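You operate a simulated robot arm through the tools that you are given. There is no shell and no other tool. Be economical: measure what you need, move in short steps, check, and stop when the job is done.

Carry out the task below with a simulated two-armed robot. There is one attempt and no reset: what you move stays moved.

TASK
Pick up the orange cone from the top of the pale wooden stand with one hand, pass it to the other hand and put it on the ledge under the thread stand. Set down upright: orange cone.

It is judged by the outcome, as a careful person would: the job done as asked, and still so three seconds after it is handed in. It fails if anything else is knocked over, pushed out of place, dropped, spilled or broken.

THE ROBOT
Two 7-joint arms with three-finger grippers on one trunk, on a base that drives. Base frame: it is fixed to the floor where the robot stands at the start and does not move with it; the origin is under the middle of the robot, x ahead of it, y to its left, z up. Lengths are in m, angles in rad, forces in N, time in s.
The left shoulder is at the start at [0.05, 0.154, 0.979], the right one opposite. With the tool pointing down near the work surface each hand reaches from about 0.24 to 0.64 m from the robot's upright axis, wherever it stands, measured 20 degrees to its own side. Places, roughly: ledge under the thread stand (180x13 cm) [2.5, -0.12, 0.98]. Payload 2.69 kg a hand.
The TCP of each hand is the grasp point between the finger pads, 0.029 m short of the fingertips. In the tool frame z runs along the fingers and y along their closing line. The gripper opens to 0.12 m. The gripper's body begins 0.078 m behind the TCP.
Orientation is that of the tool frame in the base frame, as a unit quaternion [x, y, z, w]. With the fingers straight down and closing along the base's y, the tool's x points along the base's -x, its y along +y and its z along -z.

THE INTERFACE
- The arms move only by the tool jog_arm. It takes "left_motion", "right_motion" or both (then of equal length, played together; a hand with none holds still); each is a list of rows, each an object of numbers (a shift or turn left out is 0, a gripper value left out holds the last): "x", "y", "z": the shift along the base's x, y, z in units of 200 mm (1.0 is 200 mm); "ax", "ay", "az": the turn, a rotation vector about the base's x, y, z in units of 120 degrees (1.0 is 120 degrees); "hand": the closure in counts, from 0 (fully open) to 255 (shut). In form: [{"x": .., "y": .., "z": .., "ax": .., "ay": .., "az": .., "hand": ..}, ...]. A call has 1 to 12 rows; each row is the pose to reach, as a shift and turn from the pose commanded when the call began. A call with a number of a shift or a turn outside -1 to 1 is refused whole. A row lasts 0.2 s, in which the tool goes at most 0.05 m and 0.15 rad; a call with a longer step from one row to the next is refused whole, and so is a gripper value outside its range. A pose out of reach is approached as far as the arm can. The call stops where the force on the tool passes 40 N (or 10 N more than at its start, if that is more) or the arm is blocked; 0.2 s more then pass. The fingers move at their own pace and stop on an object; they squeeze with about 27 N. The grip force told is the motor's: it shows also when the fingers shut on nothing. Time passes only in rows, and 0.2 s behind the last, so rows that repeat a pose let the fingers close. The reply holds the time, the measured pose of the TCP, the force on the tool along the base axes, the opening and the grip force, in the units named above and with some noise, with the torque about the TCP (base axes, N m) and any sound that the robot's microphone picked up.
- Cameras (640 x 400 px; columns grow to the right, rows downward): "scene" is now at [0.1647, -0.0243, 1.1371]; the picture's right is [-0.26, -0.97, 0.00], its down [-0.47, 0.13, -0.87] and it looks along [0.84, -0.23, -0.49] (base axes); focal length 268 px, centre (320, 200). "left" rides on the left gripper at [0.063, 0, -0.104] in its tool frame; the picture's right is [0.00, 1.00, 0.00], its down [-0.83, 0.00, -0.56] and it looks along [-0.56, 0.00, 0.83] (tool axes); focal length 275 px, centre (320, 200). "right" rides on the right gripper at [0.063, 0, -0.104] in its tool frame; the picture's right is [0.00, 1.00, 0.00], its down [-0.83, 0.00, -0.56] and it looks along [-0.56, 0.00, 0.83] (tool axes); focal length 275 px, centre (320, 200). There is no depth. A picture from a camera that has moved, and an enlarged one, comes with that camera's place and axes in the base frame and with its lens.
- get_image(camera): a new picture of that camera. It takes no simulated time.
- slide_trunk(by): slides the trunk up (or, below 0, down) by that many m; the arms and the scene camera ride with it, the base frame stays. It gives what a move gives, with no picture.
- drive_base(legs): drives the robot by 1 to 6 legs, each [ahead, left, turn to the left] in m, m and rad, along the robot's own axes; the way and the turn of a leg run together, so that a leg with both is an arc; at most 1.5 m and 3.142 rad a leg. The arms and the cameras ride along, it lands a little off, and it stops where it bumps. It gives what a move gives.
- head_to(pan, tilt): turns the head with the scene camera to pan (to the left, within 1.396 rad either way) and tilt (down, from -0.506 to 1.204), counted from straight ahead of the robot. It gives what a move gives.
- enlarge(camera, box): a new picture of the part [left, top, right, bottom] of that camera's present view, enlarged. It takes no simulated time.
- job_done(): hands the job in; it is judged then, once.

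Work in short steps. Places have to be worked out from the pictures, the camera data and where the tool is seen: move nearer, look again, correct. Check each grasp and each placing, and mend what went wrong. You have 120 turns and 108 pictures in all, those below and enlarged ones among them. Open the grippers and draw the arms clear of the work before you hand the job in, unless the task says otherwise; then end with one line.

The tools are called after "Emit:" by a JSON object that holds its "op" and its "data". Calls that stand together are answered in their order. jog_arm: Moves the arms, as the interface text tells. Its arguments: {"type":"object","properties":{"left_motion":{"type":"array"},"right_motion":{"type":"array"}},"required":[]} The other tools are called the same way: slide_trunk (by) slides the trunk up or down; drive_base (legs) drives the base; head_to (pan, tilt) turns the head that bears the scene camera; get_image (camera) takes a picture; enlarge (camera, box) takes an enlarged picture of a part of a camera's view; job_done () hands the job in.

At the start:

```text
time_s: 0.0
left_position: [0.3967, 0.0865, 0.9957]
left_tcp_rot: [0.001, 1.0, 0.0, 0.001]
left_wrist_force: [0.2, 0.0, 0.1]
left_ft_torque: [0.0, -0.02, 0.02]
left_grip_width: 0.1201
left_grasp_force: 0.0
right_position: [0.4622, -0.3006, 0.9926]
right_tcp_rot: [-0.001, 1.0, 0.0, 0.0]
right_wrist_force: [-0.5, 0.0, -0.2]
right_ft_torque: [0.01, 0.02, -0.01]
right_grip_width: 0.1201
right_grasp_force: 0.1
trunk travel left (down, up): [-0.35, 0.088]
robot x, y, heading: [-0.0006, 0.0026, 0.003]
head pan, tilt: [-0.264, 0.51]
```

scene: 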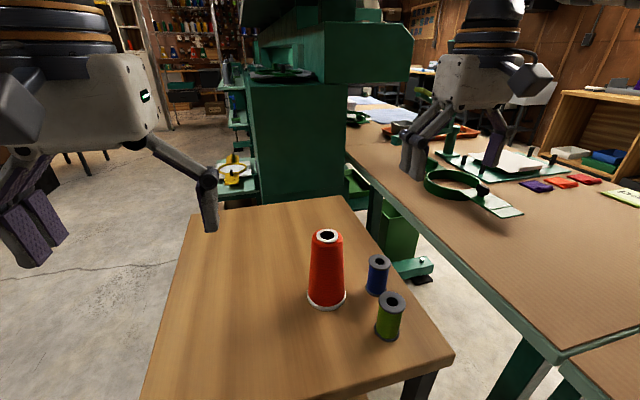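
right: 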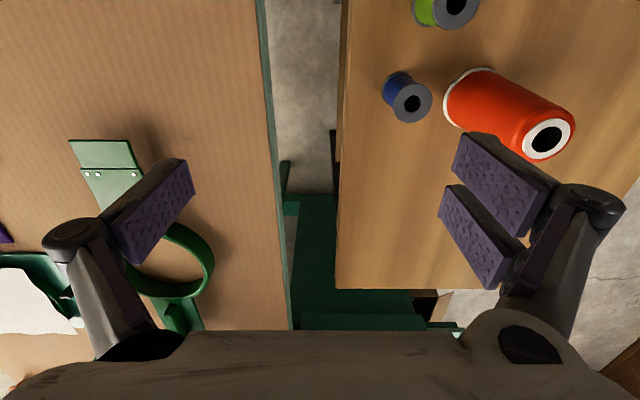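
left: 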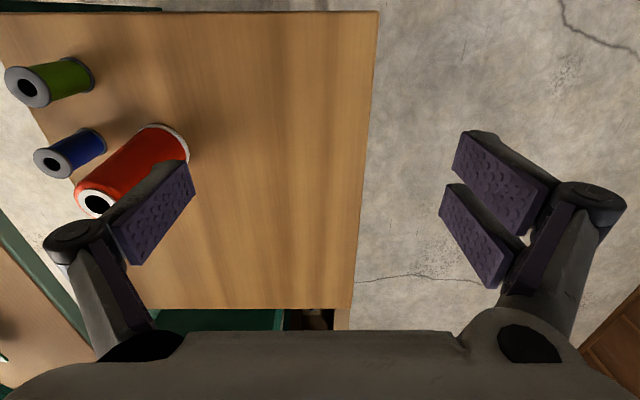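

The cone triangulates to about (0.48, -0.12), top z 0.89, base z 0.755. I'll look ahead toward the ledge before planning the grip.

Emit:
{"op": "head_to", "data": {"pan": 0.0, "tilt": 0.15}}

Emit:
{"op": "get_image", "data": {"camera": "scene"}}

Emit:
{"op": "enlarge", "data": {"camera": "scene", "box": [220, 60, 460, 210]}}

```text
time_s: 0.8
left_position: [0.3968, 0.0877, 0.9971]
left_tcp_rot: [0.001, 1.0, -0.001, 0.0]
left_wrist_force: [0.4, 0.5, 0.4]
left_ft_torque: [0.01, 0.01, -0.01]
left_grip_width: 0.12
left_grasp_force: 0.0
right_position: [0.4612, -0.3002, 0.9949]
right_tcp_rot: [-0.001, 1.0, -0.001, 0.001]
right_wrist_force: [0.9, -0.6, 0.4]
right_ft_torque: [-0.03, -0.01, 0.0]
right_grip_width: 0.1199
right_grasp_force: 0.1
trunk travel left (down, up): [-0.35, 0.088]
robot x, y, heading: [0.0019, -0.0039, -0.001]
head pan, tilt: [0.0, 0.15]
```

```text
104 pictures are left
camera scene: at [0.1699, -0.0007, 1.1704], right [0.0, -1.0, 0.0], down [-0.15, 0.0, -0.99], along [0.99, 0.0, -0.15], focal length 268 px, centre (320, 200)
```

scene: 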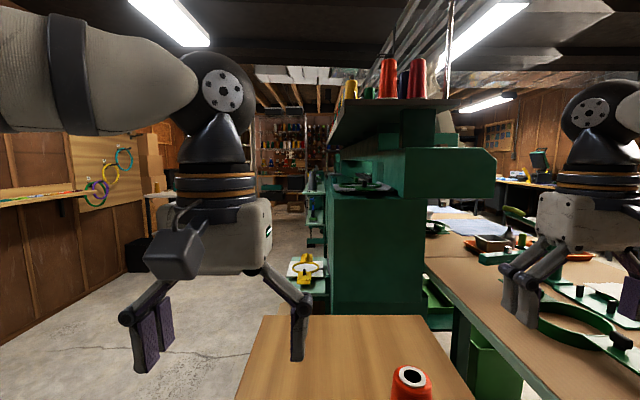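

```text
2.67 times, centred on (340, 135) of scene
camera zoom: at [0.1699, -0.0007, 1.1704], right [0.0, -1.0, 0.0], down [-0.15, 0.0, -0.99], along [0.99, 0.0, -0.15], focal length 714 px, centre (267, 373)
```

zoom: 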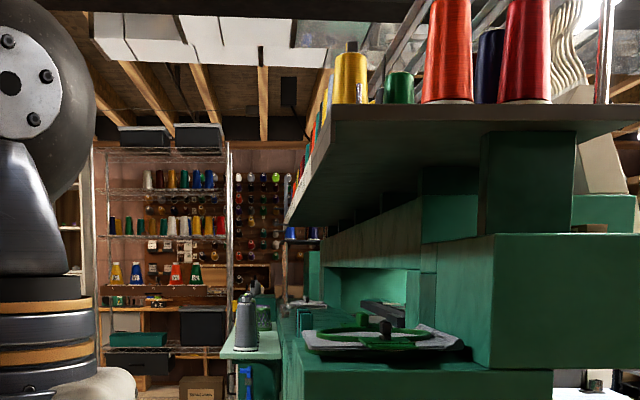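

The ledge runs along the left side of the green embroidery machine, under its overhanging thread shelf. I plan to pick with the right hand from above, then hand over to the left hand, held horizontally and low on the cone. First I move the right hand above the cone and the left hand a little aside.

Emit:
{"op": "jog_arm", "data": {"right_motion": [{"x": 0.03, "y": 0.2}, {"x": 0.06, "y": 0.4}, {"x": 0.09, "y": 0.6}, {"x": 0.095, "y": 0.8}, {"x": 0.095, "y": 0.89}, {"x": 0.095, "y": 0.89}], "left_motion": [{"y": 0.15}, {"y": 0.3}, {"y": 0.45}, {"y": 0.5}, {"y": 0.5}, {"y": 0.5}]}}

Emit:
{"op": "head_to", "data": {"pan": -0.25, "tilt": 0.6}}

Emit:
{"op": "get_image", "data": {"camera": "right"}}

Emit:
{"op": "get_image", "data": {"camera": "scene"}}

```text
time_s: 2.2
left_position: [0.3966, 0.1873, 0.9971]
left_tcp_rot: [0.001, 1.0, 0.0, 0.001]
left_wrist_force: [-0.4, 0.8, 0.4]
left_ft_torque: [0.01, 0.0, -0.02]
left_grip_width: 0.12
left_grasp_force: 0.1
right_position: [0.4807, -0.1217, 0.9935]
right_tcp_rot: [0.0, 1.0, 0.0, 0.002]
right_wrist_force: [-0.7, 0.2, -0.1]
right_ft_torque: [0.0, -0.04, -0.01]
right_grip_width: 0.1199
right_grasp_force: 0.1
trunk travel left (down, up): [-0.35, 0.088]
robot x, y, heading: [0.0013, -0.0014, 0.003]
head pan, tilt: [0.0, 0.15]
```

```text
time_s: 3.1
left_position: [0.3967, 0.1863, 0.9965]
left_tcp_rot: [0.0, 1.0, 0.001, 0.001]
left_wrist_force: [-0.6, -0.4, -0.4]
left_ft_torque: [0.01, 0.0, 0.03]
left_grip_width: 0.12
left_grasp_force: 0.1
right_position: [0.4805, -0.1227, 0.9941]
right_tcp_rot: [-0.001, 1.0, 0.0, 0.0]
right_wrist_force: [-0.2, -0.5, 0.3]
right_ft_torque: [0.02, -0.01, -0.03]
right_grip_width: 0.1199
right_grasp_force: 0.1
trunk travel left (down, up): [-0.35, 0.088]
robot x, y, heading: [-0.001, 0.0007, -0.0]
head pan, tilt: [-0.25, 0.6]
```

```text
102 pictures are left
camera right: at [0.4171, -0.124, 1.0992], right [-0.01, 1.0, 0.0], down [0.83, 0.01, 0.56], along [0.56, 0.0, -0.83], focal length 275 px, centre (320, 200)
```

right: 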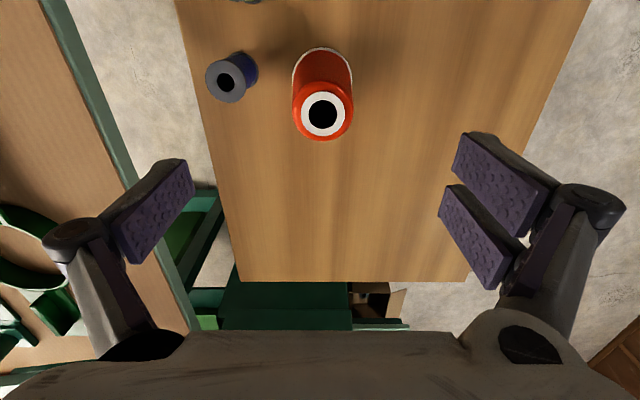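

```text
101 pictures are left
camera scene: at [0.1628, -0.0224, 1.1291], right [-0.25, -0.97, 0.0], down [-0.55, 0.14, -0.83], along [0.8, -0.2, -0.56], focal length 268 px, centre (320, 200)
```

scene: 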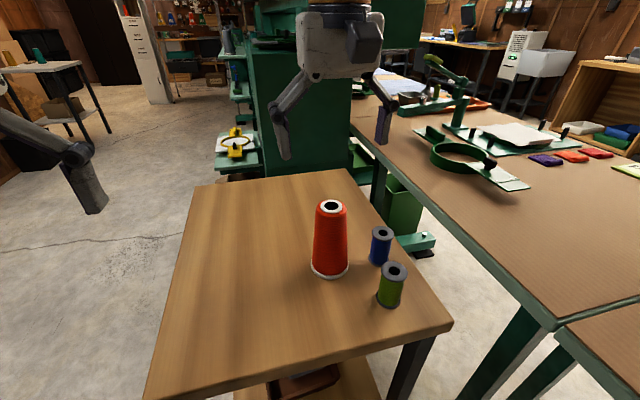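

The two views agree: the cone's axis is at (0.480, -0.122) with its top near 0.892, and the right hand is centred over it. I descend to TCP z≈0.86, which keeps the fingertips above the small spools.

Emit:
{"op": "jog_arm", "data": {"right_motion": [{"z": -0.2}, {"z": -0.4}, {"z": -0.58}, {"z": -0.66}, {"z": -0.66}]}}

Emit:
{"op": "get_image", "data": {"camera": "right"}}

Emit:
{"op": "get_image", "data": {"camera": "scene"}}

```text
time_s: 4.3
left_position: [0.3964, 0.1874, 0.998]
left_tcp_rot: [0.0, 1.0, 0.0, 0.002]
left_wrist_force: [-0.3, 0.3, -0.8]
left_ft_torque: [-0.02, 0.01, 0.01]
left_grip_width: 0.1201
left_grasp_force: 0.1
right_position: [0.4788, -0.1234, 0.8604]
right_tcp_rot: [-0.001, 1.0, 0.0, 0.001]
right_wrist_force: [-0.3, -0.5, -0.4]
right_ft_torque: [-0.02, -0.02, -0.03]
right_grip_width: 0.1198
right_grasp_force: 0.1
trunk travel left (down, up): [-0.35, 0.088]
robot x, y, heading: [-0.001, -0.0022, 0.001]
head pan, tilt: [-0.25, 0.6]
```

```text
100 pictures are left
camera right: at [0.4163, -0.1244, 0.9663], right [-0.01, 1.0, 0.0], down [0.83, 0.01, 0.56], along [0.56, 0.0, -0.83], focal length 275 px, centre (320, 200)
```

right: 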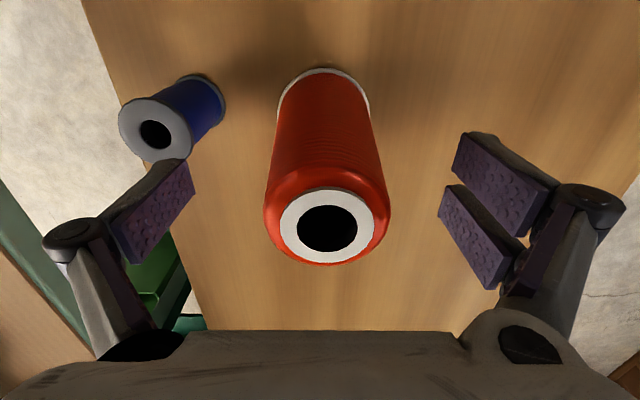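

```text
99 pictures are left
camera scene: at [0.1627, -0.0225, 1.129], right [-0.25, -0.97, 0.0], down [-0.55, 0.14, -0.83], along [0.8, -0.2, -0.56], focal length 268 px, centre (320, 200)
```

scene: 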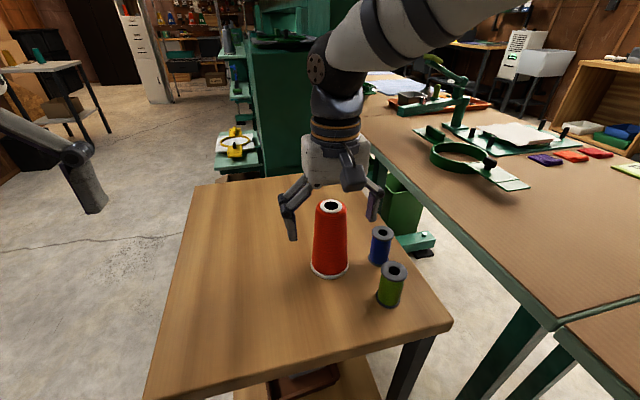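

The cone sits midway between the fingers at the right height. Closing the right gripper.

Emit:
{"op": "jog_arm", "data": {"right_motion": [{"hand": 255}, {"hand": 255}, {"hand": 255}, {"hand": 255}]}}

Emit:
{"op": "get_image", "data": {"camera": "right"}}

```text
time_s: 5.3
left_position: [0.396, 0.1876, 0.9974]
left_tcp_rot: [0.0, 1.0, -0.001, 0.001]
left_wrist_force: [0.0, 0.3, 0.0]
left_ft_torque: [0.02, 0.01, -0.02]
left_grip_width: 0.12
left_grasp_force: 0.0
right_position: [0.4799, -0.1225, 0.8623]
right_tcp_rot: [-0.001, 1.0, -0.001, 0.003]
right_wrist_force: [3.1, 2.2, 10.4]
right_ft_torque: [-0.1, -0.08, 0.03]
right_grip_width: 0.0545
right_grasp_force: 26.7
trunk travel left (down, up): [-0.35, 0.088]
robot x, y, heading: [-0.0017, -0.0028, 0.003]
head pan, tilt: [-0.25, 0.6]
```

```text
98 pictures are left
camera right: at [0.4163, -0.124, 0.9674], right [-0.01, 1.0, 0.0], down [0.83, 0.0, 0.56], along [0.56, 0.0, -0.83], focal length 275 px, centre (320, 200)
```

right: 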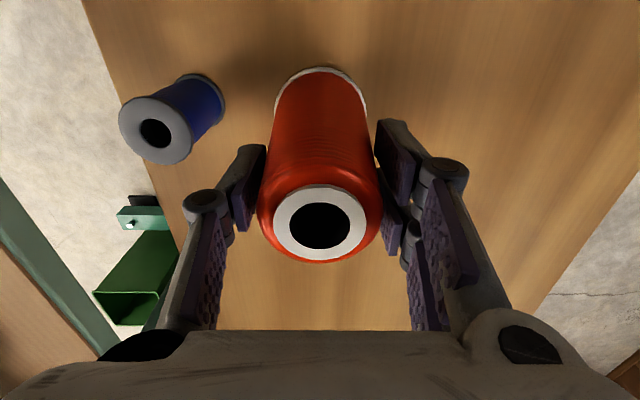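

It's gripped at 54 mm with 27 N. I lift slowly and check for slip.

Emit:
{"op": "jog_arm", "data": {"right_motion": [{"z": 0.05}, {"z": 0.15}, {"z": 0.3}, {"z": 0.5}, {"z": 0.7}, {"z": 0.8}, {"z": 0.8}]}}

Emit:
{"op": "get_image", "data": {"camera": "right"}}

Emit:
{"op": "get_image", "data": {"camera": "scene"}}

```text
time_s: 6.9
left_position: [0.3973, 0.1867, 0.9968]
left_tcp_rot: [0.0, 1.0, 0.0, 0.0]
left_wrist_force: [0.2, -0.4, -0.3]
left_ft_torque: [0.01, 0.0, 0.0]
left_grip_width: 0.12
left_grasp_force: 0.1
right_position: [0.4807, -0.1213, 1.0212]
right_tcp_rot: [0.0, 1.0, 0.0, 0.0]
right_wrist_force: [-1.1, -0.2, -0.9]
right_ft_torque: [-0.02, 0.0, -0.05]
right_grip_width: 0.0541
right_grasp_force: 26.9
trunk travel left (down, up): [-0.35, 0.088]
robot x, y, heading: [-0.001, -0.0003, 0.002]
head pan, tilt: [-0.25, 0.6]
```

```text
97 pictures are left
camera right: at [0.4172, -0.1239, 1.1271], right [-0.01, 1.0, 0.0], down [0.83, 0.0, 0.56], along [0.56, 0.0, -0.83], focal length 275 px, centre (320, 200)
```

right: 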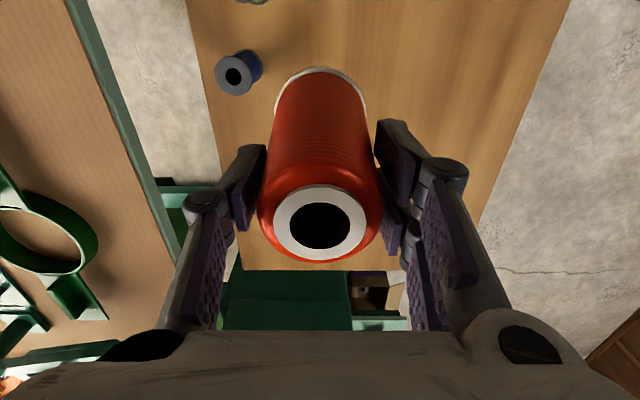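

```text
96 pictures are left
camera scene: at [0.1629, -0.0225, 1.129], right [-0.25, -0.97, 0.0], down [-0.55, 0.14, -0.82], along [0.8, -0.2, -0.57], focal length 268 px, centre (320, 200)
```

scene: 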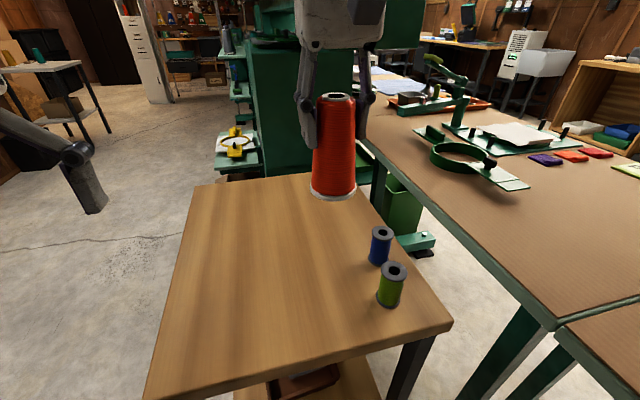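

The cone is held firmly with no slip and is clear of the stand. Now I turn the left hand, well out to the left, toward a horizontal pose pointing -y with its camera on top. First half of the turn.

Emit:
{"op": "jog_arm", "data": {"left_motion": [{"x": 0.03, "y": 0.1, "ax": -0.04, "ay": 0.04, "az": 0.04}, {"x": 0.06, "y": 0.2, "ax": -0.08, "ay": 0.08, "az": 0.08}, {"x": 0.09, "y": 0.3, "ax": -0.12, "ay": 0.12, "az": 0.12}, {"x": 0.12, "y": 0.4, "ax": -0.16, "ay": 0.16, "az": 0.16}, {"x": 0.15, "y": 0.5, "ax": -0.2, "ay": 0.2, "az": 0.2}, {"x": 0.18, "y": 0.6, "ax": -0.24, "ay": 0.24, "az": 0.24}, {"x": 0.2, "y": 0.65, "ax": -0.28, "ay": 0.28, "az": 0.28}, {"x": 0.2, "y": 0.65, "ax": -0.3, "ay": 0.3, "az": 0.3}]}}

```text
time_s: 8.7
left_position: [0.4256, 0.3078, 0.9871]
left_tcp_rot: [-0.271, 0.871, -0.296, -0.283]
left_wrist_force: [-0.3, 0.3, 0.1]
left_ft_torque: [0.02, 0.04, 0.0]
left_grip_width: 0.1201
left_grasp_force: 0.1
left hand out of reach, approached as far as the arm can: row 7, 8
right_position: [0.48, -0.1219, 1.0209]
right_tcp_rot: [-0.001, 1.0, 0.0, 0.0]
right_wrist_force: [-0.3, -0.6, -1.5]
right_ft_torque: [0.03, -0.04, -0.02]
right_grip_width: 0.0543
right_grasp_force: 26.8
trunk travel left (down, up): [-0.35, 0.088]
robot x, y, heading: [-0.0042, -0.0006, -0.001]
head pan, tilt: [-0.25, 0.6]
```

The left arm hit its reach limit out there. I bring it back inward while finishing the turn.

Emit:
{"op": "jog_arm", "data": {"left_motion": [{"y": -0.2, "ax": -0.02, "ay": 0.02, "az": 0.02}, {"y": -0.4, "ax": -0.06, "ay": 0.06, "az": 0.06}, {"y": -0.5, "ax": -0.1, "ay": 0.1, "az": 0.1}, {"y": -0.6, "ax": -0.14, "ay": 0.14, "az": 0.14}, {"y": -0.6, "ax": -0.18, "ay": 0.18, "az": 0.18}, {"y": -0.6, "ax": -0.22, "ay": 0.22, "az": 0.22}, {"y": -0.6, "ax": -0.26, "ay": 0.26, "az": 0.26}, {"y": -0.6, "ax": -0.28, "ay": 0.28, "az": 0.28}]}}

Emit:
{"op": "head_to", "data": {"pan": 0.2, "tilt": 0.4}}

Emit:
{"op": "get_image", "data": {"camera": "scene"}}

```text
time_s: 10.5
left_position: [0.4237, 0.1865, 0.987]
left_tcp_rot: [-0.486, 0.52, -0.506, -0.487]
left_wrist_force: [0.3, 0.3, 0.1]
left_ft_torque: [-0.02, 0.02, 0.01]
left_grip_width: 0.1203
left_grasp_force: 0.0
right_position: [0.4793, -0.1221, 1.0226]
right_tcp_rot: [-0.001, 1.0, 0.0, 0.002]
right_wrist_force: [0.2, 0.1, -0.7]
right_ft_torque: [-0.02, -0.03, -0.02]
right_grip_width: 0.0541
right_grasp_force: 27.1
trunk travel left (down, up): [-0.35, 0.088]
robot x, y, heading: [-0.0013, 0.0, -0.0]
head pan, tilt: [-0.25, 0.6]
```

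```text
time_s: 11.4
left_position: [0.4224, 0.187, 0.9876]
left_tcp_rot: [-0.485, 0.523, -0.506, -0.486]
left_wrist_force: [1.3, 0.5, -0.2]
left_ft_torque: [-0.01, -0.02, -0.02]
left_grip_width: 0.12
left_grasp_force: 0.0
right_position: [0.4798, -0.1219, 1.0215]
right_tcp_rot: [-0.001, 1.0, 0.0, 0.001]
right_wrist_force: [-0.2, -0.1, -1.6]
right_ft_torque: [0.02, 0.02, 0.02]
right_grip_width: 0.0542
right_grasp_force: 27.6
trunk travel left (down, up): [-0.35, 0.088]
robot x, y, heading: [0.0003, -0.0009, 0.0]
head pan, tilt: [0.201, 0.4]
```

```text
95 pictures are left
camera scene: at [0.168, 0.0178, 1.1472], right [0.2, -0.98, 0.0], down [-0.38, -0.08, -0.92], along [0.9, 0.18, -0.39], focal length 268 px, centre (320, 200)
```

scene: 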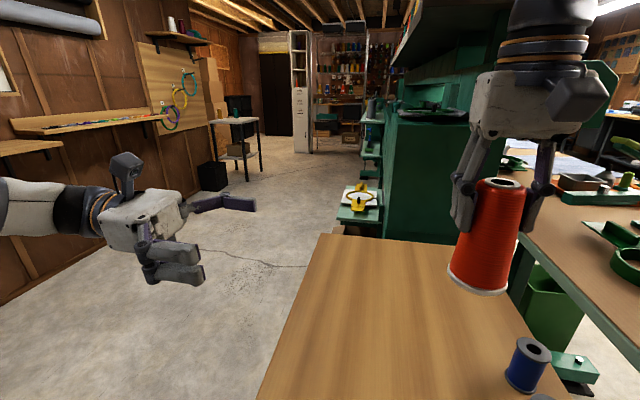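

The left hand is horizontal, pointing -y, with its camera up. I align it with the cone's lower part (x 0.48, z 0.95) but stop short at y≈0, and check.

Emit:
{"op": "jog_arm", "data": {"left_motion": [{"x": 0.1, "z": -0.06, "ay": 0.013}, {"x": 0.2, "z": -0.12, "ax": -0.007, "ay": 0.026, "az": 0.008}, {"x": 0.285, "z": -0.185, "ax": -0.007, "ay": 0.026, "az": 0.008}, {"x": 0.285, "y": -0.2, "z": -0.185, "ax": -0.007, "ay": 0.026, "az": 0.008}, {"x": 0.285, "y": -0.4, "z": -0.185, "ax": -0.007, "ay": 0.026, "az": 0.008}, {"x": 0.285, "y": -0.6, "z": -0.185, "ax": -0.007, "ay": 0.026, "az": 0.008}, {"x": 0.285, "y": -0.8, "z": -0.185, "ax": -0.007, "ay": 0.026, "az": 0.008}, {"x": 0.285, "y": -0.92, "z": -0.185, "ax": -0.007, "ay": 0.026, "az": 0.008}, {"x": 0.285, "y": -0.92, "z": -0.185, "ax": -0.007, "ay": 0.026, "az": 0.008}]}}

Emit:
{"op": "get_image", "data": {"camera": "scene"}}

Emit:
{"op": "get_image", "data": {"camera": "left"}}

```text
time_s: 13.4
left_position: [0.4809, 0.0037, 0.9486]
left_tcp_rot: [-0.499, 0.502, -0.5, -0.499]
left_wrist_force: [1.0, -0.2, -0.5]
left_ft_torque: [0.01, 0.02, -0.01]
left_grip_width: 0.1201
left_grasp_force: 0.1
right_position: [0.4807, -0.1231, 1.0214]
right_tcp_rot: [-0.002, 1.0, 0.0, 0.002]
right_wrist_force: [0.0, 0.6, -1.2]
right_ft_torque: [0.05, 0.02, -0.03]
right_grip_width: 0.0539
right_grasp_force: 27.2
trunk travel left (down, up): [-0.35, 0.088]
robot x, y, heading: [0.0015, 0.0017, 0.001]
head pan, tilt: [0.201, 0.4]
```

```text
94 pictures are left
camera scene: at [0.168, 0.0179, 1.1472], right [0.2, -0.98, 0.0], down [-0.38, -0.08, -0.92], along [0.9, 0.18, -0.39], focal length 268 px, centre (320, 200)
```

scene: 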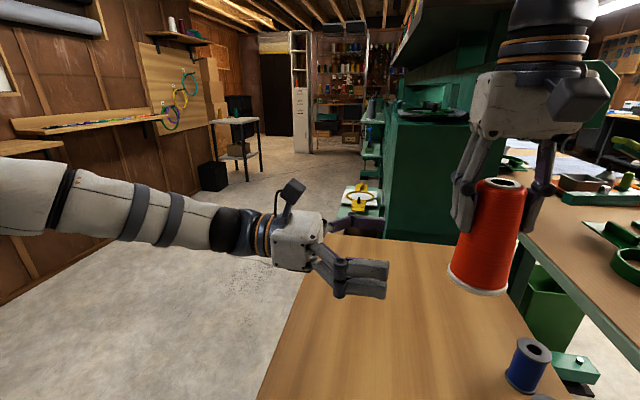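

```text
93 pictures are left
camera left: at [0.4806, 0.108, 1.0145], right [-1.0, 0.0, -0.01], down [0.01, 0.56, -0.83], along [0.0, -0.83, -0.56], focal length 275 px, centre (320, 200)
```

left: 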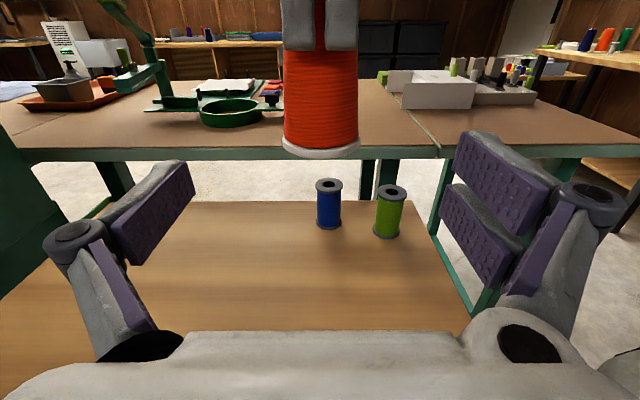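

The cone base is at z≈0.914, and the left hand is centred on the cone at 35 mm above its base. I advance to y≈-0.114.

Emit:
{"op": "jog_arm", "data": {"left_motion": [{"y": -0.15}, {"y": -0.3}, {"y": -0.42}, {"y": -0.52}, {"y": -0.59}, {"y": -0.59}]}}

Emit:
{"op": "get_image", "data": {"camera": "left"}}

Emit:
{"op": "get_image", "data": {"camera": "scene"}}

```text
time_s: 14.8
left_position: [0.4803, -0.1158, 0.9495]
left_tcp_rot: [-0.499, 0.502, -0.501, -0.498]
left_wrist_force: [0.0, -0.6, 0.3]
left_ft_torque: [0.0, -0.04, 0.0]
left_grip_width: 0.1201
left_grasp_force: 0.1
right_position: [0.4795, -0.1218, 1.0217]
right_tcp_rot: [0.0, 1.0, 0.0, 0.001]
right_wrist_force: [0.4, -0.1, -2.1]
right_ft_torque: [0.01, -0.03, -0.01]
right_grip_width: 0.0545
right_grasp_force: 26.8
trunk travel left (down, up): [-0.35, 0.088]
robot x, y, heading: [-0.0038, -0.0007, 0.006]
head pan, tilt: [0.201, 0.4]
```

```text
92 pictures are left
camera left: at [0.4805, -0.0101, 1.0147], right [-1.0, 0.0, -0.01], down [0.01, 0.56, -0.83], along [0.0, -0.83, -0.56], focal length 275 px, centre (320, 200)
```

left: 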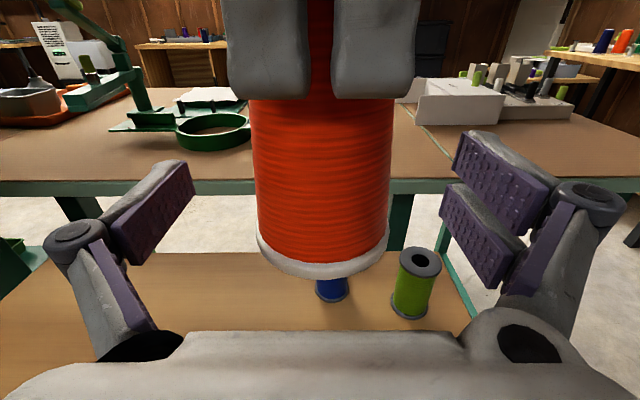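

```text
91 pictures are left
camera scene: at [0.168, 0.0179, 1.1472], right [0.2, -0.98, 0.0], down [-0.38, -0.08, -0.92], along [0.9, 0.18, -0.39], focal length 268 px, centre (320, 200)
```

scene: 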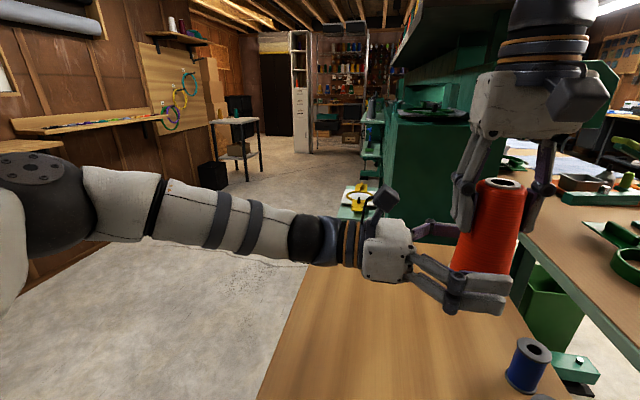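

Cone lies between the left fingers, below the right fingers. Closing the left hand.

Emit:
{"op": "jog_arm", "data": {"left_motion": [{"hand": 255}, {"hand": 255}, {"hand": 255}, {"hand": 255}]}}

Emit:
{"op": "get_image", "data": {"camera": "left"}}

```text
time_s: 15.8
left_position: [0.4808, -0.1142, 0.9497]
left_tcp_rot: [-0.498, 0.502, -0.5, -0.499]
left_wrist_force: [-11.3, 10.1, 0.1]
left_ft_torque: [0.01, -0.01, -0.59]
left_grip_width: 0.0607
left_grasp_force: 26.9
right_position: [0.4808, -0.1225, 1.0212]
right_tcp_rot: [0.0, 1.0, -0.001, 0.002]
right_wrist_force: [11.0, -9.7, -1.1]
right_ft_torque: [-0.74, -0.75, 0.46]
right_grip_width: 0.0542
right_grasp_force: 26.9
trunk travel left (down, up): [-0.35, 0.088]
robot x, y, heading: [0.0014, 0.0004, 0.0]
head pan, tilt: [0.201, 0.4]
```

```text
90 pictures are left
camera left: at [0.4801, -0.0101, 1.0146], right [-1.0, 0.0, -0.01], down [0.01, 0.56, -0.83], along [0.0, -0.83, -0.56], focal length 275 px, centre (320, 200)
```

left: 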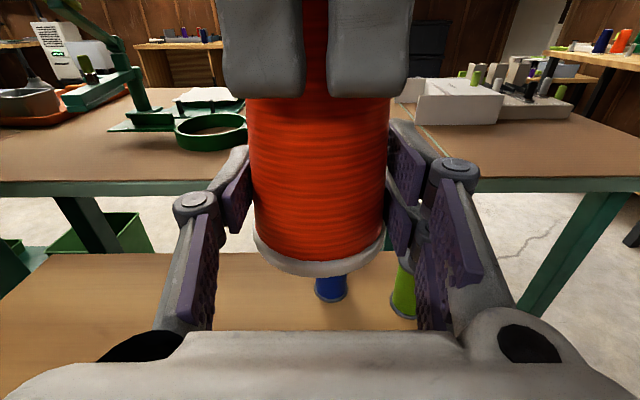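

Both hands hold the cone. I open the right hand only partly (to about 85 mm) to stay clear of the left camera, then raise it.

Emit:
{"op": "jog_arm", "data": {"right_motion": [{"hand": 75}, {"hand": 75}, {"hand": 75}, {"hand": 75, "z": 0.1}, {"hand": 75, "z": 0.3}, {"hand": 75, "z": 0.5}, {"hand": 75, "z": 0.65}, {"hand": 75, "z": 0.65}]}}

Emit:
{"op": "get_image", "data": {"camera": "left"}}

Emit:
{"op": "get_image", "data": {"camera": "scene"}}

```text
time_s: 17.6
left_position: [0.4811, -0.1154, 0.9502]
left_tcp_rot: [-0.499, 0.502, -0.501, -0.498]
left_wrist_force: [-0.7, 0.3, -0.3]
left_ft_torque: [0.02, 0.05, 0.0]
left_grip_width: 0.0602
left_grasp_force: 27.2
right_position: [0.4688, -0.1197, 1.1074]
right_tcp_rot: [-0.001, 1.0, 0.0, 0.001]
right_wrist_force: [0.0, 0.1, -0.1]
right_ft_torque: [0.02, -0.01, 0.03]
right_grip_width: 0.0847
right_grasp_force: 0.1
right hand out of reach, approached as far as the arm can: row 6, 7, 8
trunk travel left (down, up): [-0.35, 0.088]
robot x, y, heading: [0.0017, 0.0025, -0.002]
head pan, tilt: [0.201, 0.4]
```

```text
89 pictures are left
camera left: at [0.4803, -0.0101, 1.0148], right [-1.0, 0.0, -0.01], down [0.01, 0.56, -0.83], along [0.0, -0.83, -0.56], focal length 275 px, centre (320, 200)
```

left: 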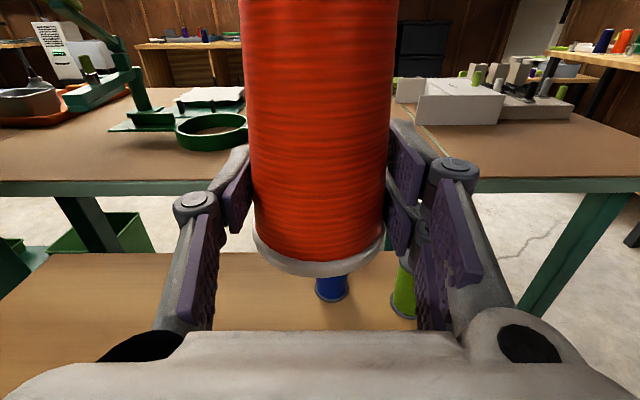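

```text
88 pictures are left
camera scene: at [0.1678, 0.0178, 1.1473], right [0.2, -0.98, 0.0], down [-0.38, -0.08, -0.92], along [0.9, 0.18, -0.39], focal length 268 px, centre (320, 200)
```

scene: 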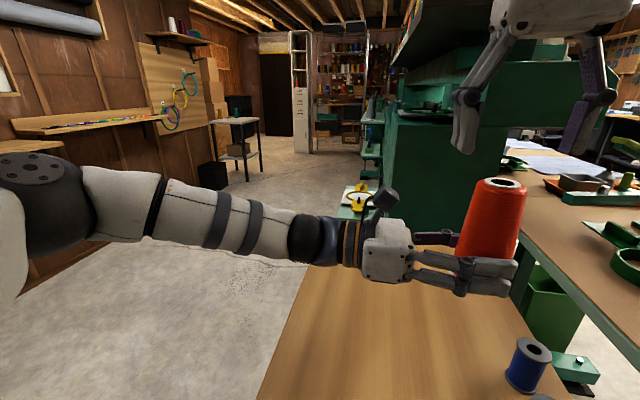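

The handover is done: the left hand holds the cone upright and the right hand is clear above. I tuck the right hand back and raise and pull in the left with the cone for driving.

Emit:
{"op": "jog_arm", "data": {"right_motion": [{"z": 0, "y": -0.2}, {"y": -0.4}, {"y": -0.6, "x": -0.1}, {"y": -0.75, "x": -0.25, "z": -0.1}, {"y": -0.75, "x": -0.45, "z": -0.25}, {"y": -0.75, "x": -0.6, "z": -0.4}, {"y": -0.75, "x": -0.6, "z": -0.4}], "left_motion": [{"z": 0.1}, {"z": 0.2}, {"z": 0.3}, {"z": 0.3, "y": 0.15}, {"z": 0.3, "y": 0.3, "x": -0.1}, {"z": 0.3, "y": 0.45, "x": -0.2}, {"z": 0.3, "y": 0.45, "x": -0.2}]}}

Emit:
{"op": "head_to", "data": {"pan": 0.5, "tilt": 0.6}}

Emit:
{"op": "get_image", "data": {"camera": "scene"}}

```text
time_s: 19.2
left_position: [0.4402, -0.0259, 1.0094]
left_tcp_rot: [-0.499, 0.502, -0.5, -0.499]
left_wrist_force: [0.0, -0.9, -2.3]
left_ft_torque: [0.05, 0.0, -0.03]
left_grip_width: 0.058
left_grasp_force: 26.8
right_position: [0.3496, -0.2712, 1.0283]
right_tcp_rot: [-0.001, 1.0, -0.001, 0.001]
right_wrist_force: [-0.2, 1.0, -0.2]
right_ft_torque: [0.01, 0.02, 0.02]
right_grip_width: 0.0846
right_grasp_force: 0.2
right hand out of reach, approached as far as the arm can: row 3, 4
trunk travel left (down, up): [-0.35, 0.088]
robot x, y, heading: [0.0004, 0.0028, 0.003]
head pan, tilt: [0.201, 0.4]
```

```text
time_s: 20.0
left_position: [0.4408, -0.0255, 1.0093]
left_tcp_rot: [-0.499, 0.502, -0.501, -0.498]
left_wrist_force: [-0.2, -0.4, -0.8]
left_ft_torque: [0.03, 0.0, 0.01]
left_grip_width: 0.0577
left_grasp_force: 27.9
right_position: [0.3494, -0.2707, 1.0285]
right_tcp_rot: [-0.001, 1.0, -0.001, 0.001]
right_wrist_force: [-0.5, 0.2, -0.6]
right_ft_torque: [0.04, 0.0, -0.06]
right_grip_width: 0.0849
right_grasp_force: 0.1
trunk travel left (down, up): [-0.35, 0.088]
robot x, y, heading: [-0.0011, 0.0002, 0.0]
head pan, tilt: [0.499, 0.6]
```

```text
87 pictures are left
camera scene: at [0.1548, 0.0416, 1.129], right [0.48, -0.88, 0.0], down [-0.5, -0.27, -0.83], along [0.72, 0.39, -0.56], focal length 268 px, centre (320, 200)
```

scene: 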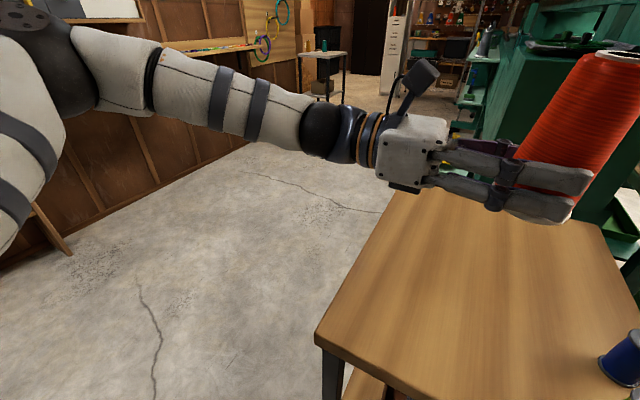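

The left grip width fell from 60 to 58 mm, so I check whether the cone is slipping.

Emit:
{"op": "get_image", "data": {"camera": "left"}}

```text
86 pictures are left
camera left: at [0.4404, 0.0798, 1.0746], right [-1.0, 0.0, -0.01], down [0.01, 0.56, -0.83], along [0.0, -0.83, -0.56], focal length 275 px, centre (320, 200)
```

left: 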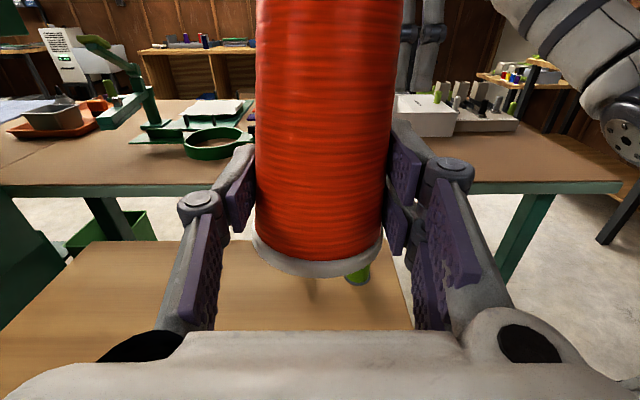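

The cone just settled flush against one pad, a few degrees of roll, and is stable. I will correct that tilt at placing. Now I strafe left around the stand and then go ahead partway.

Emit:
{"op": "drive_base", "data": {"legs": [[0, 0.4, 0], [0, 0.38, 0]]}}

Emit:
{"op": "head_to", "data": {"pan": -0.3, "tilt": 0.35}}

Emit:
{"op": "get_image", "data": {"camera": "scene"}}

Emit:
{"op": "get_image", "data": {"camera": "left"}}

```text
time_s: 26.7
left_position: [0.4439, 0.7491, 1.0094]
left_tcp_rot: [-0.498, 0.502, -0.499, -0.5]
left_wrist_force: [-0.2, 0.0, -1.3]
left_ft_torque: [0.05, 0.02, 0.01]
left_grip_width: 0.0574
left_grasp_force: 27.1
right_position: [0.3507, 0.5046, 1.0289]
right_tcp_rot: [0.003, 1.0, 0.0, 0.002]
right_wrist_force: [0.1, 0.6, 0.3]
right_ft_torque: [0.0, -0.02, -0.01]
right_grip_width: 0.0849
right_grasp_force: 0.1
trunk travel left (down, up): [-0.35, 0.088]
robot x, y, heading: [0.0049, 0.7785, -0.012]
head pan, tilt: [0.499, 0.6]
```

```text
time_s: 27.9
left_position: [0.4442, 0.7492, 1.0086]
left_tcp_rot: [-0.498, 0.503, -0.5, -0.5]
left_wrist_force: [-0.1, -0.4, -1.0]
left_ft_torque: [0.01, -0.04, -0.01]
left_grip_width: 0.0573
left_grasp_force: 27.3
right_position: [0.3521, 0.5044, 1.028]
right_tcp_rot: [0.003, 1.0, 0.0, 0.001]
right_wrist_force: [-0.2, 0.4, 0.2]
right_ft_torque: [0.01, 0.03, -0.02]
right_grip_width: 0.0848
right_grasp_force: 0.2
trunk travel left (down, up): [-0.35, 0.088]
robot x, y, heading: [0.0025, 0.7765, -0.004]
head pan, tilt: [-0.3, 0.351]
```

```text
85 pictures are left
camera scene: at [0.169, 0.7483, 1.1517], right [-0.3, -0.95, 0.0], down [-0.33, 0.1, -0.94], along [0.9, -0.28, -0.34], focal length 268 px, centre (320, 200)
```

scene: 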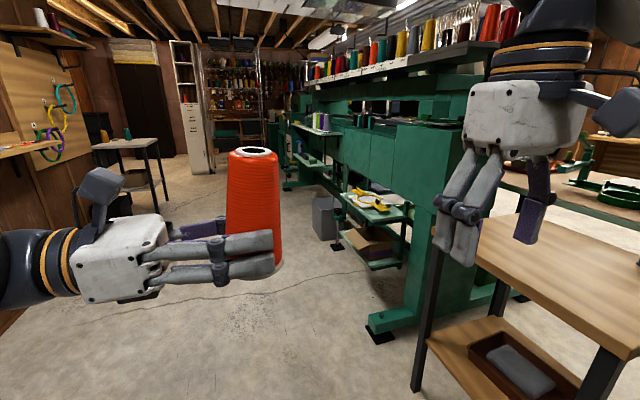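

```text
84 pictures are left
camera left: at [0.444, 0.8544, 1.0746], right [-1.0, 0.01, -0.01], down [0.01, 0.56, -0.83], along [0.0, -0.83, -0.56], focal length 275 px, centre (320, 200)
```

left: 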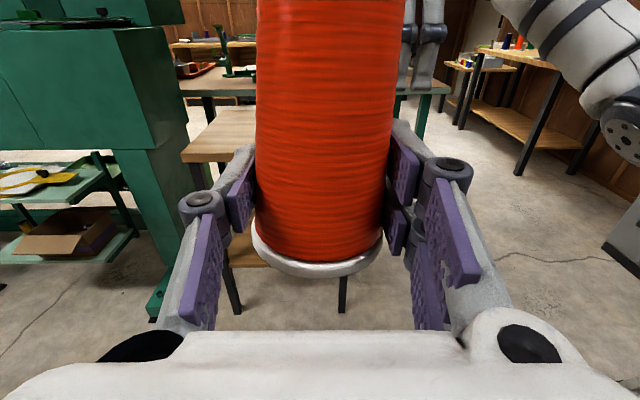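

The machine's left side is now visible. I enlarge it to identify the ledge under the thread stand.

Emit:
{"op": "enlarge", "data": {"camera": "scene", "box": [270, 40, 510, 190]}}

```text
2.67 times, centred on (390, 115) of scene
camera zoom: at [0.169, 0.7483, 1.1517], right [-0.3, -0.95, 0.0], down [-0.33, 0.1, -0.94], along [0.9, -0.28, -0.34], focal length 714 px, centre (133, 427)
```

zoom: 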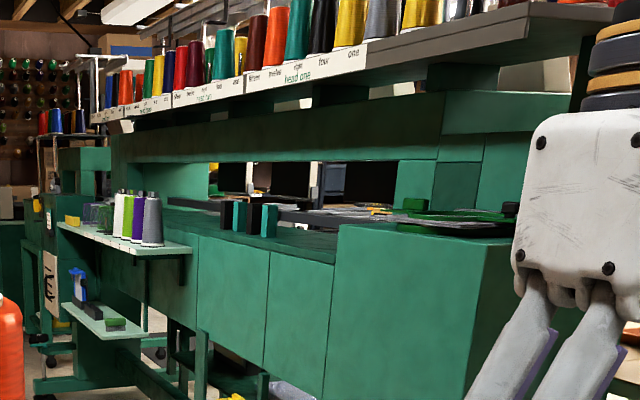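

Candidates are the pale shelf carrying small cones and the dark bed top behind it. I drive ahead to view it squarely.

Emit:
{"op": "drive_base", "data": {"legs": [[1.2, 0.1, 0]]}}

Emit:
{"op": "head_to", "data": {"pan": -1.0, "tilt": 0.2}}

Emit:
{"op": "get_image", "data": {"camera": "scene"}}

Emit:
{"op": "get_image", "data": {"camera": "left"}}

```text
time_s: 34.0
left_position: [1.6439, 0.8365, 1.0088]
left_tcp_rot: [-0.496, 0.505, -0.497, -0.501]
left_wrist_force: [1.6, 0.7, -1.9]
left_ft_torque: [-0.01, 0.02, -0.01]
left_grip_width: 0.0564
left_grasp_force: 27.2
right_position: [1.5497, 0.592, 1.0281]
right_tcp_rot: [0.005, 1.0, 0.0, 0.001]
right_wrist_force: [-0.4, 0.5, -0.2]
right_ft_torque: [-0.03, 0.02, -0.01]
right_grip_width: 0.0848
right_grasp_force: 0.2
trunk travel left (down, up): [-0.35, 0.088]
robot x, y, heading: [1.207, 0.8718, -0.007]
head pan, tilt: [-0.3, 0.351]
```

```text
time_s: 35.0
left_position: [1.6431, 0.8382, 1.0094]
left_tcp_rot: [-0.496, 0.505, -0.498, -0.502]
left_wrist_force: [-0.3, -0.7, -1.4]
left_ft_torque: [0.06, -0.01, -0.02]
left_grip_width: 0.0565
left_grasp_force: 27.2
right_position: [1.5501, 0.5922, 1.0286]
right_tcp_rot: [0.005, 1.0, 0.0, 0.0]
right_wrist_force: [0.1, -0.2, 0.0]
right_ft_torque: [0.01, -0.04, -0.02]
right_grip_width: 0.0846
right_grasp_force: 0.0
trunk travel left (down, up): [-0.35, 0.088]
robot x, y, heading: [1.2023, 0.868, -0.014]
head pan, tilt: [-1.0, 0.201]
```

```text
82 pictures are left
camera scene: at [1.3303, 0.7869, 1.1658], right [-0.85, -0.53, 0.0], down [-0.11, 0.17, -0.98], along [0.52, -0.83, -0.2], focal length 268 px, centre (320, 200)
```

scene: 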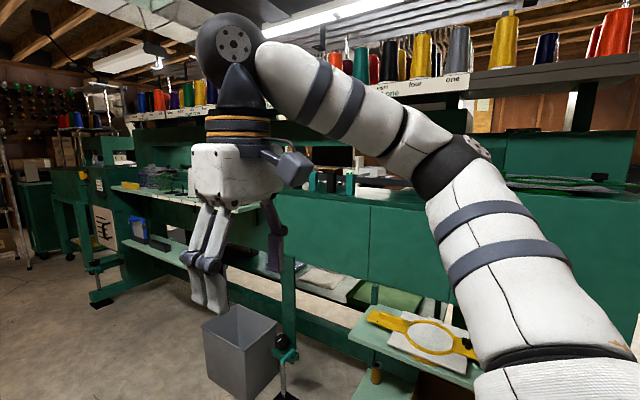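

```text
81 pictures are left
camera left: at [1.6448, 0.9423, 1.0746], right [-1.0, 0.01, -0.01], down [0.01, 0.56, -0.83], along [0.0, -0.83, -0.56], focal length 275 px, centre (320, 200)
```

left: 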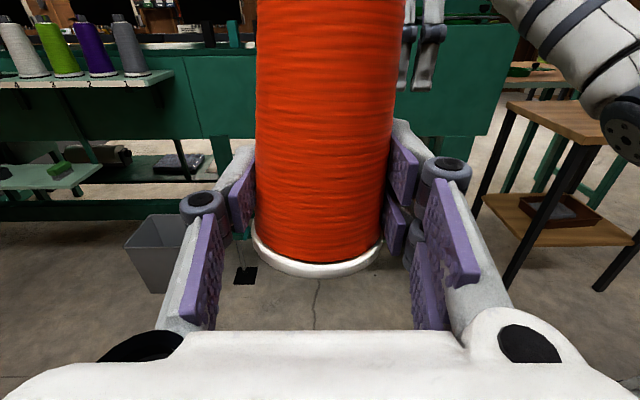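

The pale shelf's near end seems to be about (2.0, 0.05, 0.95), but the listed ledge centre is (2.5, -0.12). I move on and face the machine for a square look.

Emit:
{"op": "drive_base", "data": {"legs": [[0.9, 0.05, 0], [0, 0, -0.8], [0, 0, -0.77]]}}

Emit:
{"op": "head_to", "data": {"pan": 0.0, "tilt": 0.25}}

Emit:
{"op": "get_image", "data": {"camera": "scene"}}

Emit:
{"op": "get_image", "data": {"camera": "left"}}

```text
time_s: 43.9
left_position: [2.0668, 0.4635, 1.009]
left_tcp_rot: [0.009, 0.708, 0.006, -0.707]
left_wrist_force: [-0.4, -0.1, -1.6]
left_ft_torque: [-0.01, -0.01, -0.03]
left_grip_width: 0.0552
left_grasp_force: 26.8
right_position: [1.822, 0.5595, 1.0282]
right_tcp_rot: [0.713, 0.701, -0.001, 0.0]
right_wrist_force: [-0.1, 0.9, 0.3]
right_ft_torque: [-0.01, -0.02, -0.01]
right_grip_width: 0.0846
right_grasp_force: 0.0
trunk travel left (down, up): [-0.35, 0.088]
robot x, y, heading: [2.0953, 0.9064, -1.591]
head pan, tilt: [-1.0, 0.201]
```

```text
time_s: 45.1
left_position: [2.0661, 0.4635, 1.0086]
left_tcp_rot: [0.009, 0.708, 0.005, -0.706]
left_wrist_force: [-1.0, 0.0, -2.0]
left_ft_torque: [0.02, -0.05, -0.02]
left_grip_width: 0.0552
left_grasp_force: 27.0
right_position: [1.8236, 0.5594, 1.0279]
right_tcp_rot: [0.714, 0.7, -0.001, 0.001]
right_wrist_force: [-0.3, -0.4, 0.4]
right_ft_torque: [-0.04, -0.04, -0.02]
right_grip_width: 0.0845
right_grasp_force: 0.0
trunk travel left (down, up): [-0.35, 0.088]
robot x, y, heading: [2.1004, 0.904, -1.585]
head pan, tilt: [0.0, 0.25]
```

```text
80 pictures are left
camera scene: at [2.0973, 0.7333, 1.1612], right [-1.0, 0.02, 0.0], down [0.01, 0.25, -0.97], along [-0.02, -0.97, -0.25], focal length 268 px, centre (320, 200)
```

scene: 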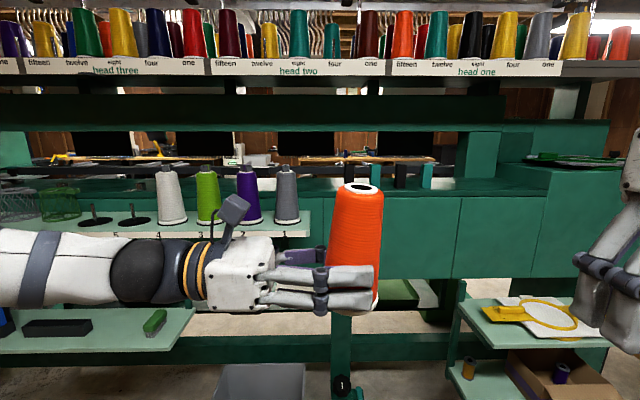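

```text
79 pictures are left
camera left: at [2.171, 0.4635, 1.0745], right [0.02, 1.0, -0.01], down [0.56, -0.02, -0.83], along [-0.83, 0.01, -0.56], focal length 275 px, centre (320, 200)
```

left: 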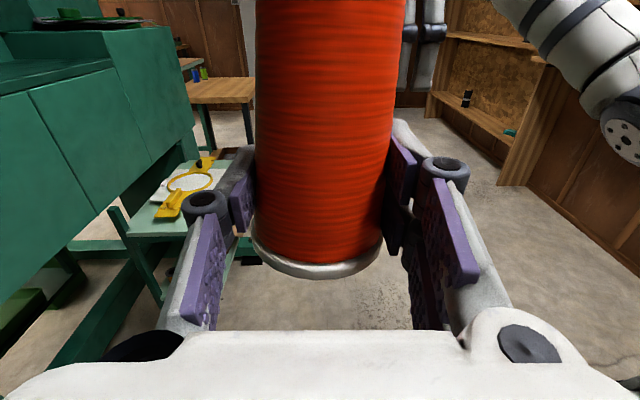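

The cone is creeping into a slight forward pitch, so I'll stay gentle. I enlarge the bed-top and shelf region to decide which one is the ledge.

Emit:
{"op": "enlarge", "data": {"camera": "scene", "box": [280, 120, 520, 270]}}

Emit:
{"op": "enlarge", "data": {"camera": "scene", "box": [0, 120, 320, 320]}}

```text
2.67 times, centred on (400, 195) of scene
camera zoom: at [2.0973, 0.7333, 1.1612], right [-1.0, 0.02, 0.0], down [0.01, 0.25, -0.97], along [-0.02, -0.97, -0.25], focal length 714 px, centre (107, 213)
```

zoom: 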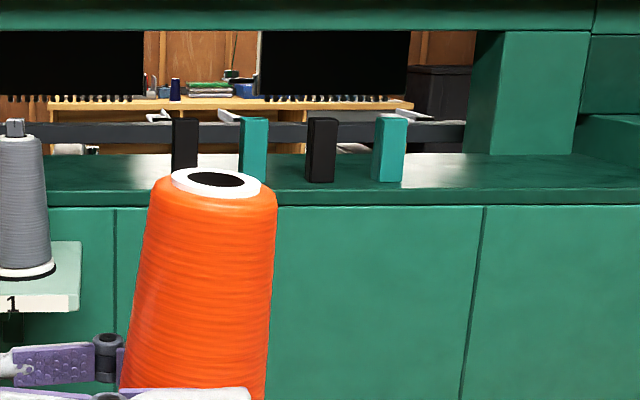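

```text
2.00 times, centred on (160, 220) of scene
camera zoom: at [2.0973, 0.7333, 1.1612], right [-1.0, 0.02, 0.0], down [0.01, 0.25, -0.97], along [-0.02, -0.97, -0.25], focal length 535 px, centre (640, 160)
```

zoom: 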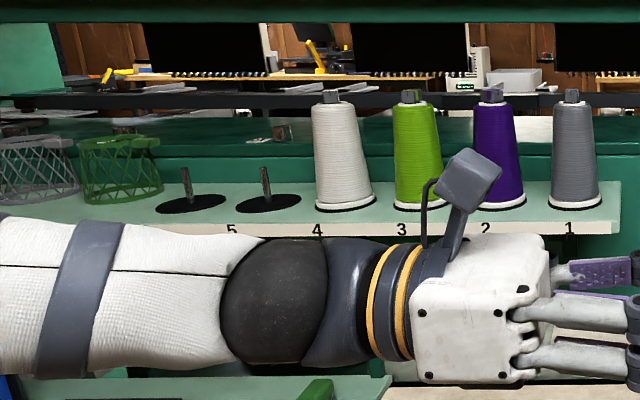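

The dark bed top behind the pale shelf matches the listed ledge: z≈0.98, x from 1.6, y≈-0.12. It has four small blocks at x≈1.76–2.0, and there is free space around x≈1.68. A lower hoop shelf sticks out there, so I back off a little, move across and look down.

Emit:
{"op": "drive_base", "data": {"legs": [[-0.12, 0, 0], [0, -0.4, 0.015]]}}

Emit:
{"op": "head_to", "data": {"pan": 0.0, "tilt": 0.45}}

Emit:
{"op": "get_image", "data": {"camera": "scene"}}

```text
time_s: 49.6
left_position: [1.6721, 0.5907, 1.0093]
left_tcp_rot: [0.004, 0.708, 0.001, -0.706]
left_wrist_force: [-0.2, 0.6, -1.3]
left_ft_torque: [-0.03, 0.0, 0.0]
left_grip_width: 0.0551
left_grasp_force: 27.0
right_position: [1.4271, 0.6834, 1.0269]
right_tcp_rot: [0.709, 0.705, 0.0, 0.001]
right_wrist_force: [0.1, -0.3, 0.2]
right_ft_torque: [0.0, 0.0, -0.02]
right_grip_width: 0.0847
right_grasp_force: 0.1
trunk travel left (down, up): [-0.35, 0.088]
robot x, y, heading: [1.7005, 1.0292, -1.582]
head pan, tilt: [0.0, 0.25]
```

```text
time_s: 50.4
left_position: [1.6713, 0.5909, 1.0082]
left_tcp_rot: [0.005, 0.708, 0.001, -0.706]
left_wrist_force: [0.1, 0.1, -1.1]
left_ft_torque: [0.03, -0.04, 0.0]
left_grip_width: 0.0551
left_grasp_force: 26.5
right_position: [1.4267, 0.6832, 1.0282]
right_tcp_rot: [0.709, 0.705, -0.001, 0.0]
right_wrist_force: [-1.2, -0.7, 0.4]
right_ft_torque: [-0.01, 0.0, -0.02]
right_grip_width: 0.0847
right_grasp_force: 0.1
trunk travel left (down, up): [-0.35, 0.088]
robot x, y, heading: [1.7019, 1.0305, -1.581]
head pan, tilt: [0.0, 0.45]
```

```text
76 pictures are left
camera scene: at [1.6997, 0.8612, 1.1426], right [-1.0, 0.01, 0.0], down [0.0, 0.43, -0.9], along [-0.01, -0.9, -0.43], focal length 268 px, centre (320, 200)
```

scene: 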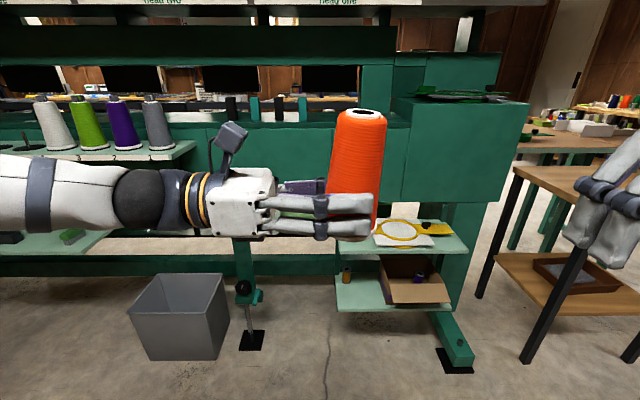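

The hoop shelf sticks out only to y≈0.10 at z≈0.6, so I can approach. I now swing the left hand gently about vertical toward robot-forward while extending, first half.

Emit:
{"op": "jog_arm", "data": {"left_motion": [{"x": 0.02, "y": -0.04, "z": 0.02, "az": 0.02}, {"x": 0.04, "y": -0.1, "z": 0.04, "az": 0.06}, {"x": 0.08, "y": -0.18, "z": 0.06, "az": 0.11}, {"x": 0.12, "y": -0.26, "z": 0.08, "az": 0.16}, {"x": 0.16, "y": -0.36, "z": 0.1, "az": 0.21}, {"x": 0.2, "y": -0.44, "z": 0.1, "az": 0.26}, {"x": 0.22, "y": -0.48, "z": 0.1, "az": 0.29}, {"x": 0.22, "y": -0.5, "z": 0.1, "az": 0.3}, {"x": 0.22, "y": -0.5, "z": 0.1, "az": 0.3}]}}

Emit:
{"op": "get_image", "data": {"camera": "scene"}}

Emit:
{"op": "get_image", "data": {"camera": "left"}}

```text
time_s: 52.4
left_position: [1.7165, 0.49, 1.0282]
left_tcp_rot: [-0.214, 0.675, -0.217, -0.672]
left_wrist_force: [-0.4, -0.6, -1.5]
left_ft_torque: [-0.03, -0.04, -0.02]
left_grip_width: 0.0549
left_grasp_force: 26.7
right_position: [1.4264, 0.6824, 1.0287]
right_tcp_rot: [0.71, 0.705, -0.001, 0.0]
right_wrist_force: [0.9, -0.2, 0.0]
right_ft_torque: [0.0, -0.05, 0.01]
right_grip_width: 0.0846
right_grasp_force: 0.1
trunk travel left (down, up): [-0.35, 0.088]
robot x, y, heading: [1.6979, 1.0297, -1.585]
head pan, tilt: [0.0, 0.45]
```

```text
75 pictures are left
camera scene: at [1.6997, 0.8612, 1.1426], right [-1.0, 0.01, 0.0], down [0.0, 0.44, -0.9], along [-0.01, -0.9, -0.44], focal length 268 px, centre (320, 200)
```

scene: 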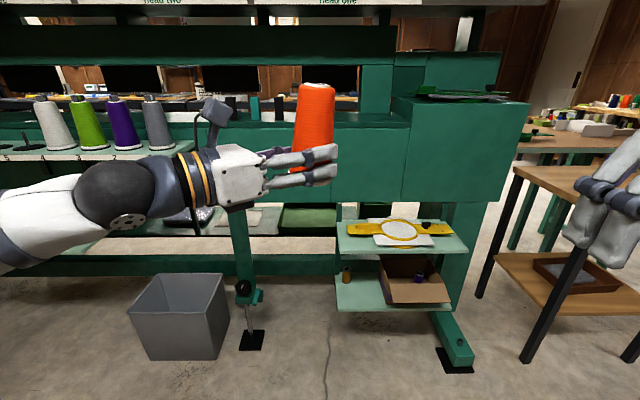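

```text
74 pictures are left
camera left: at [1.8009, 0.5516, 1.0942], right [-0.58, 0.81, -0.01], down [0.46, 0.32, -0.83], along [-0.67, -0.49, -0.56], focal length 275 px, centre (320, 200)
```

left: 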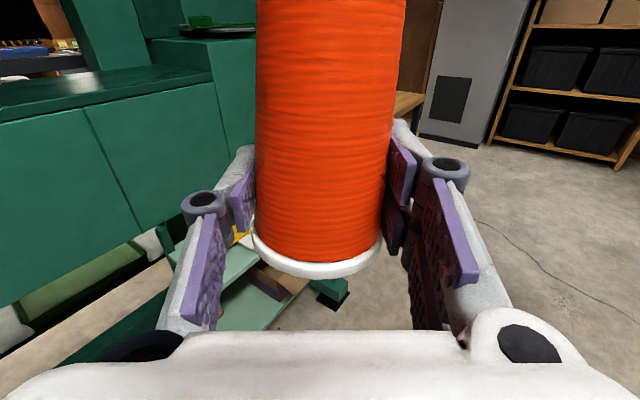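

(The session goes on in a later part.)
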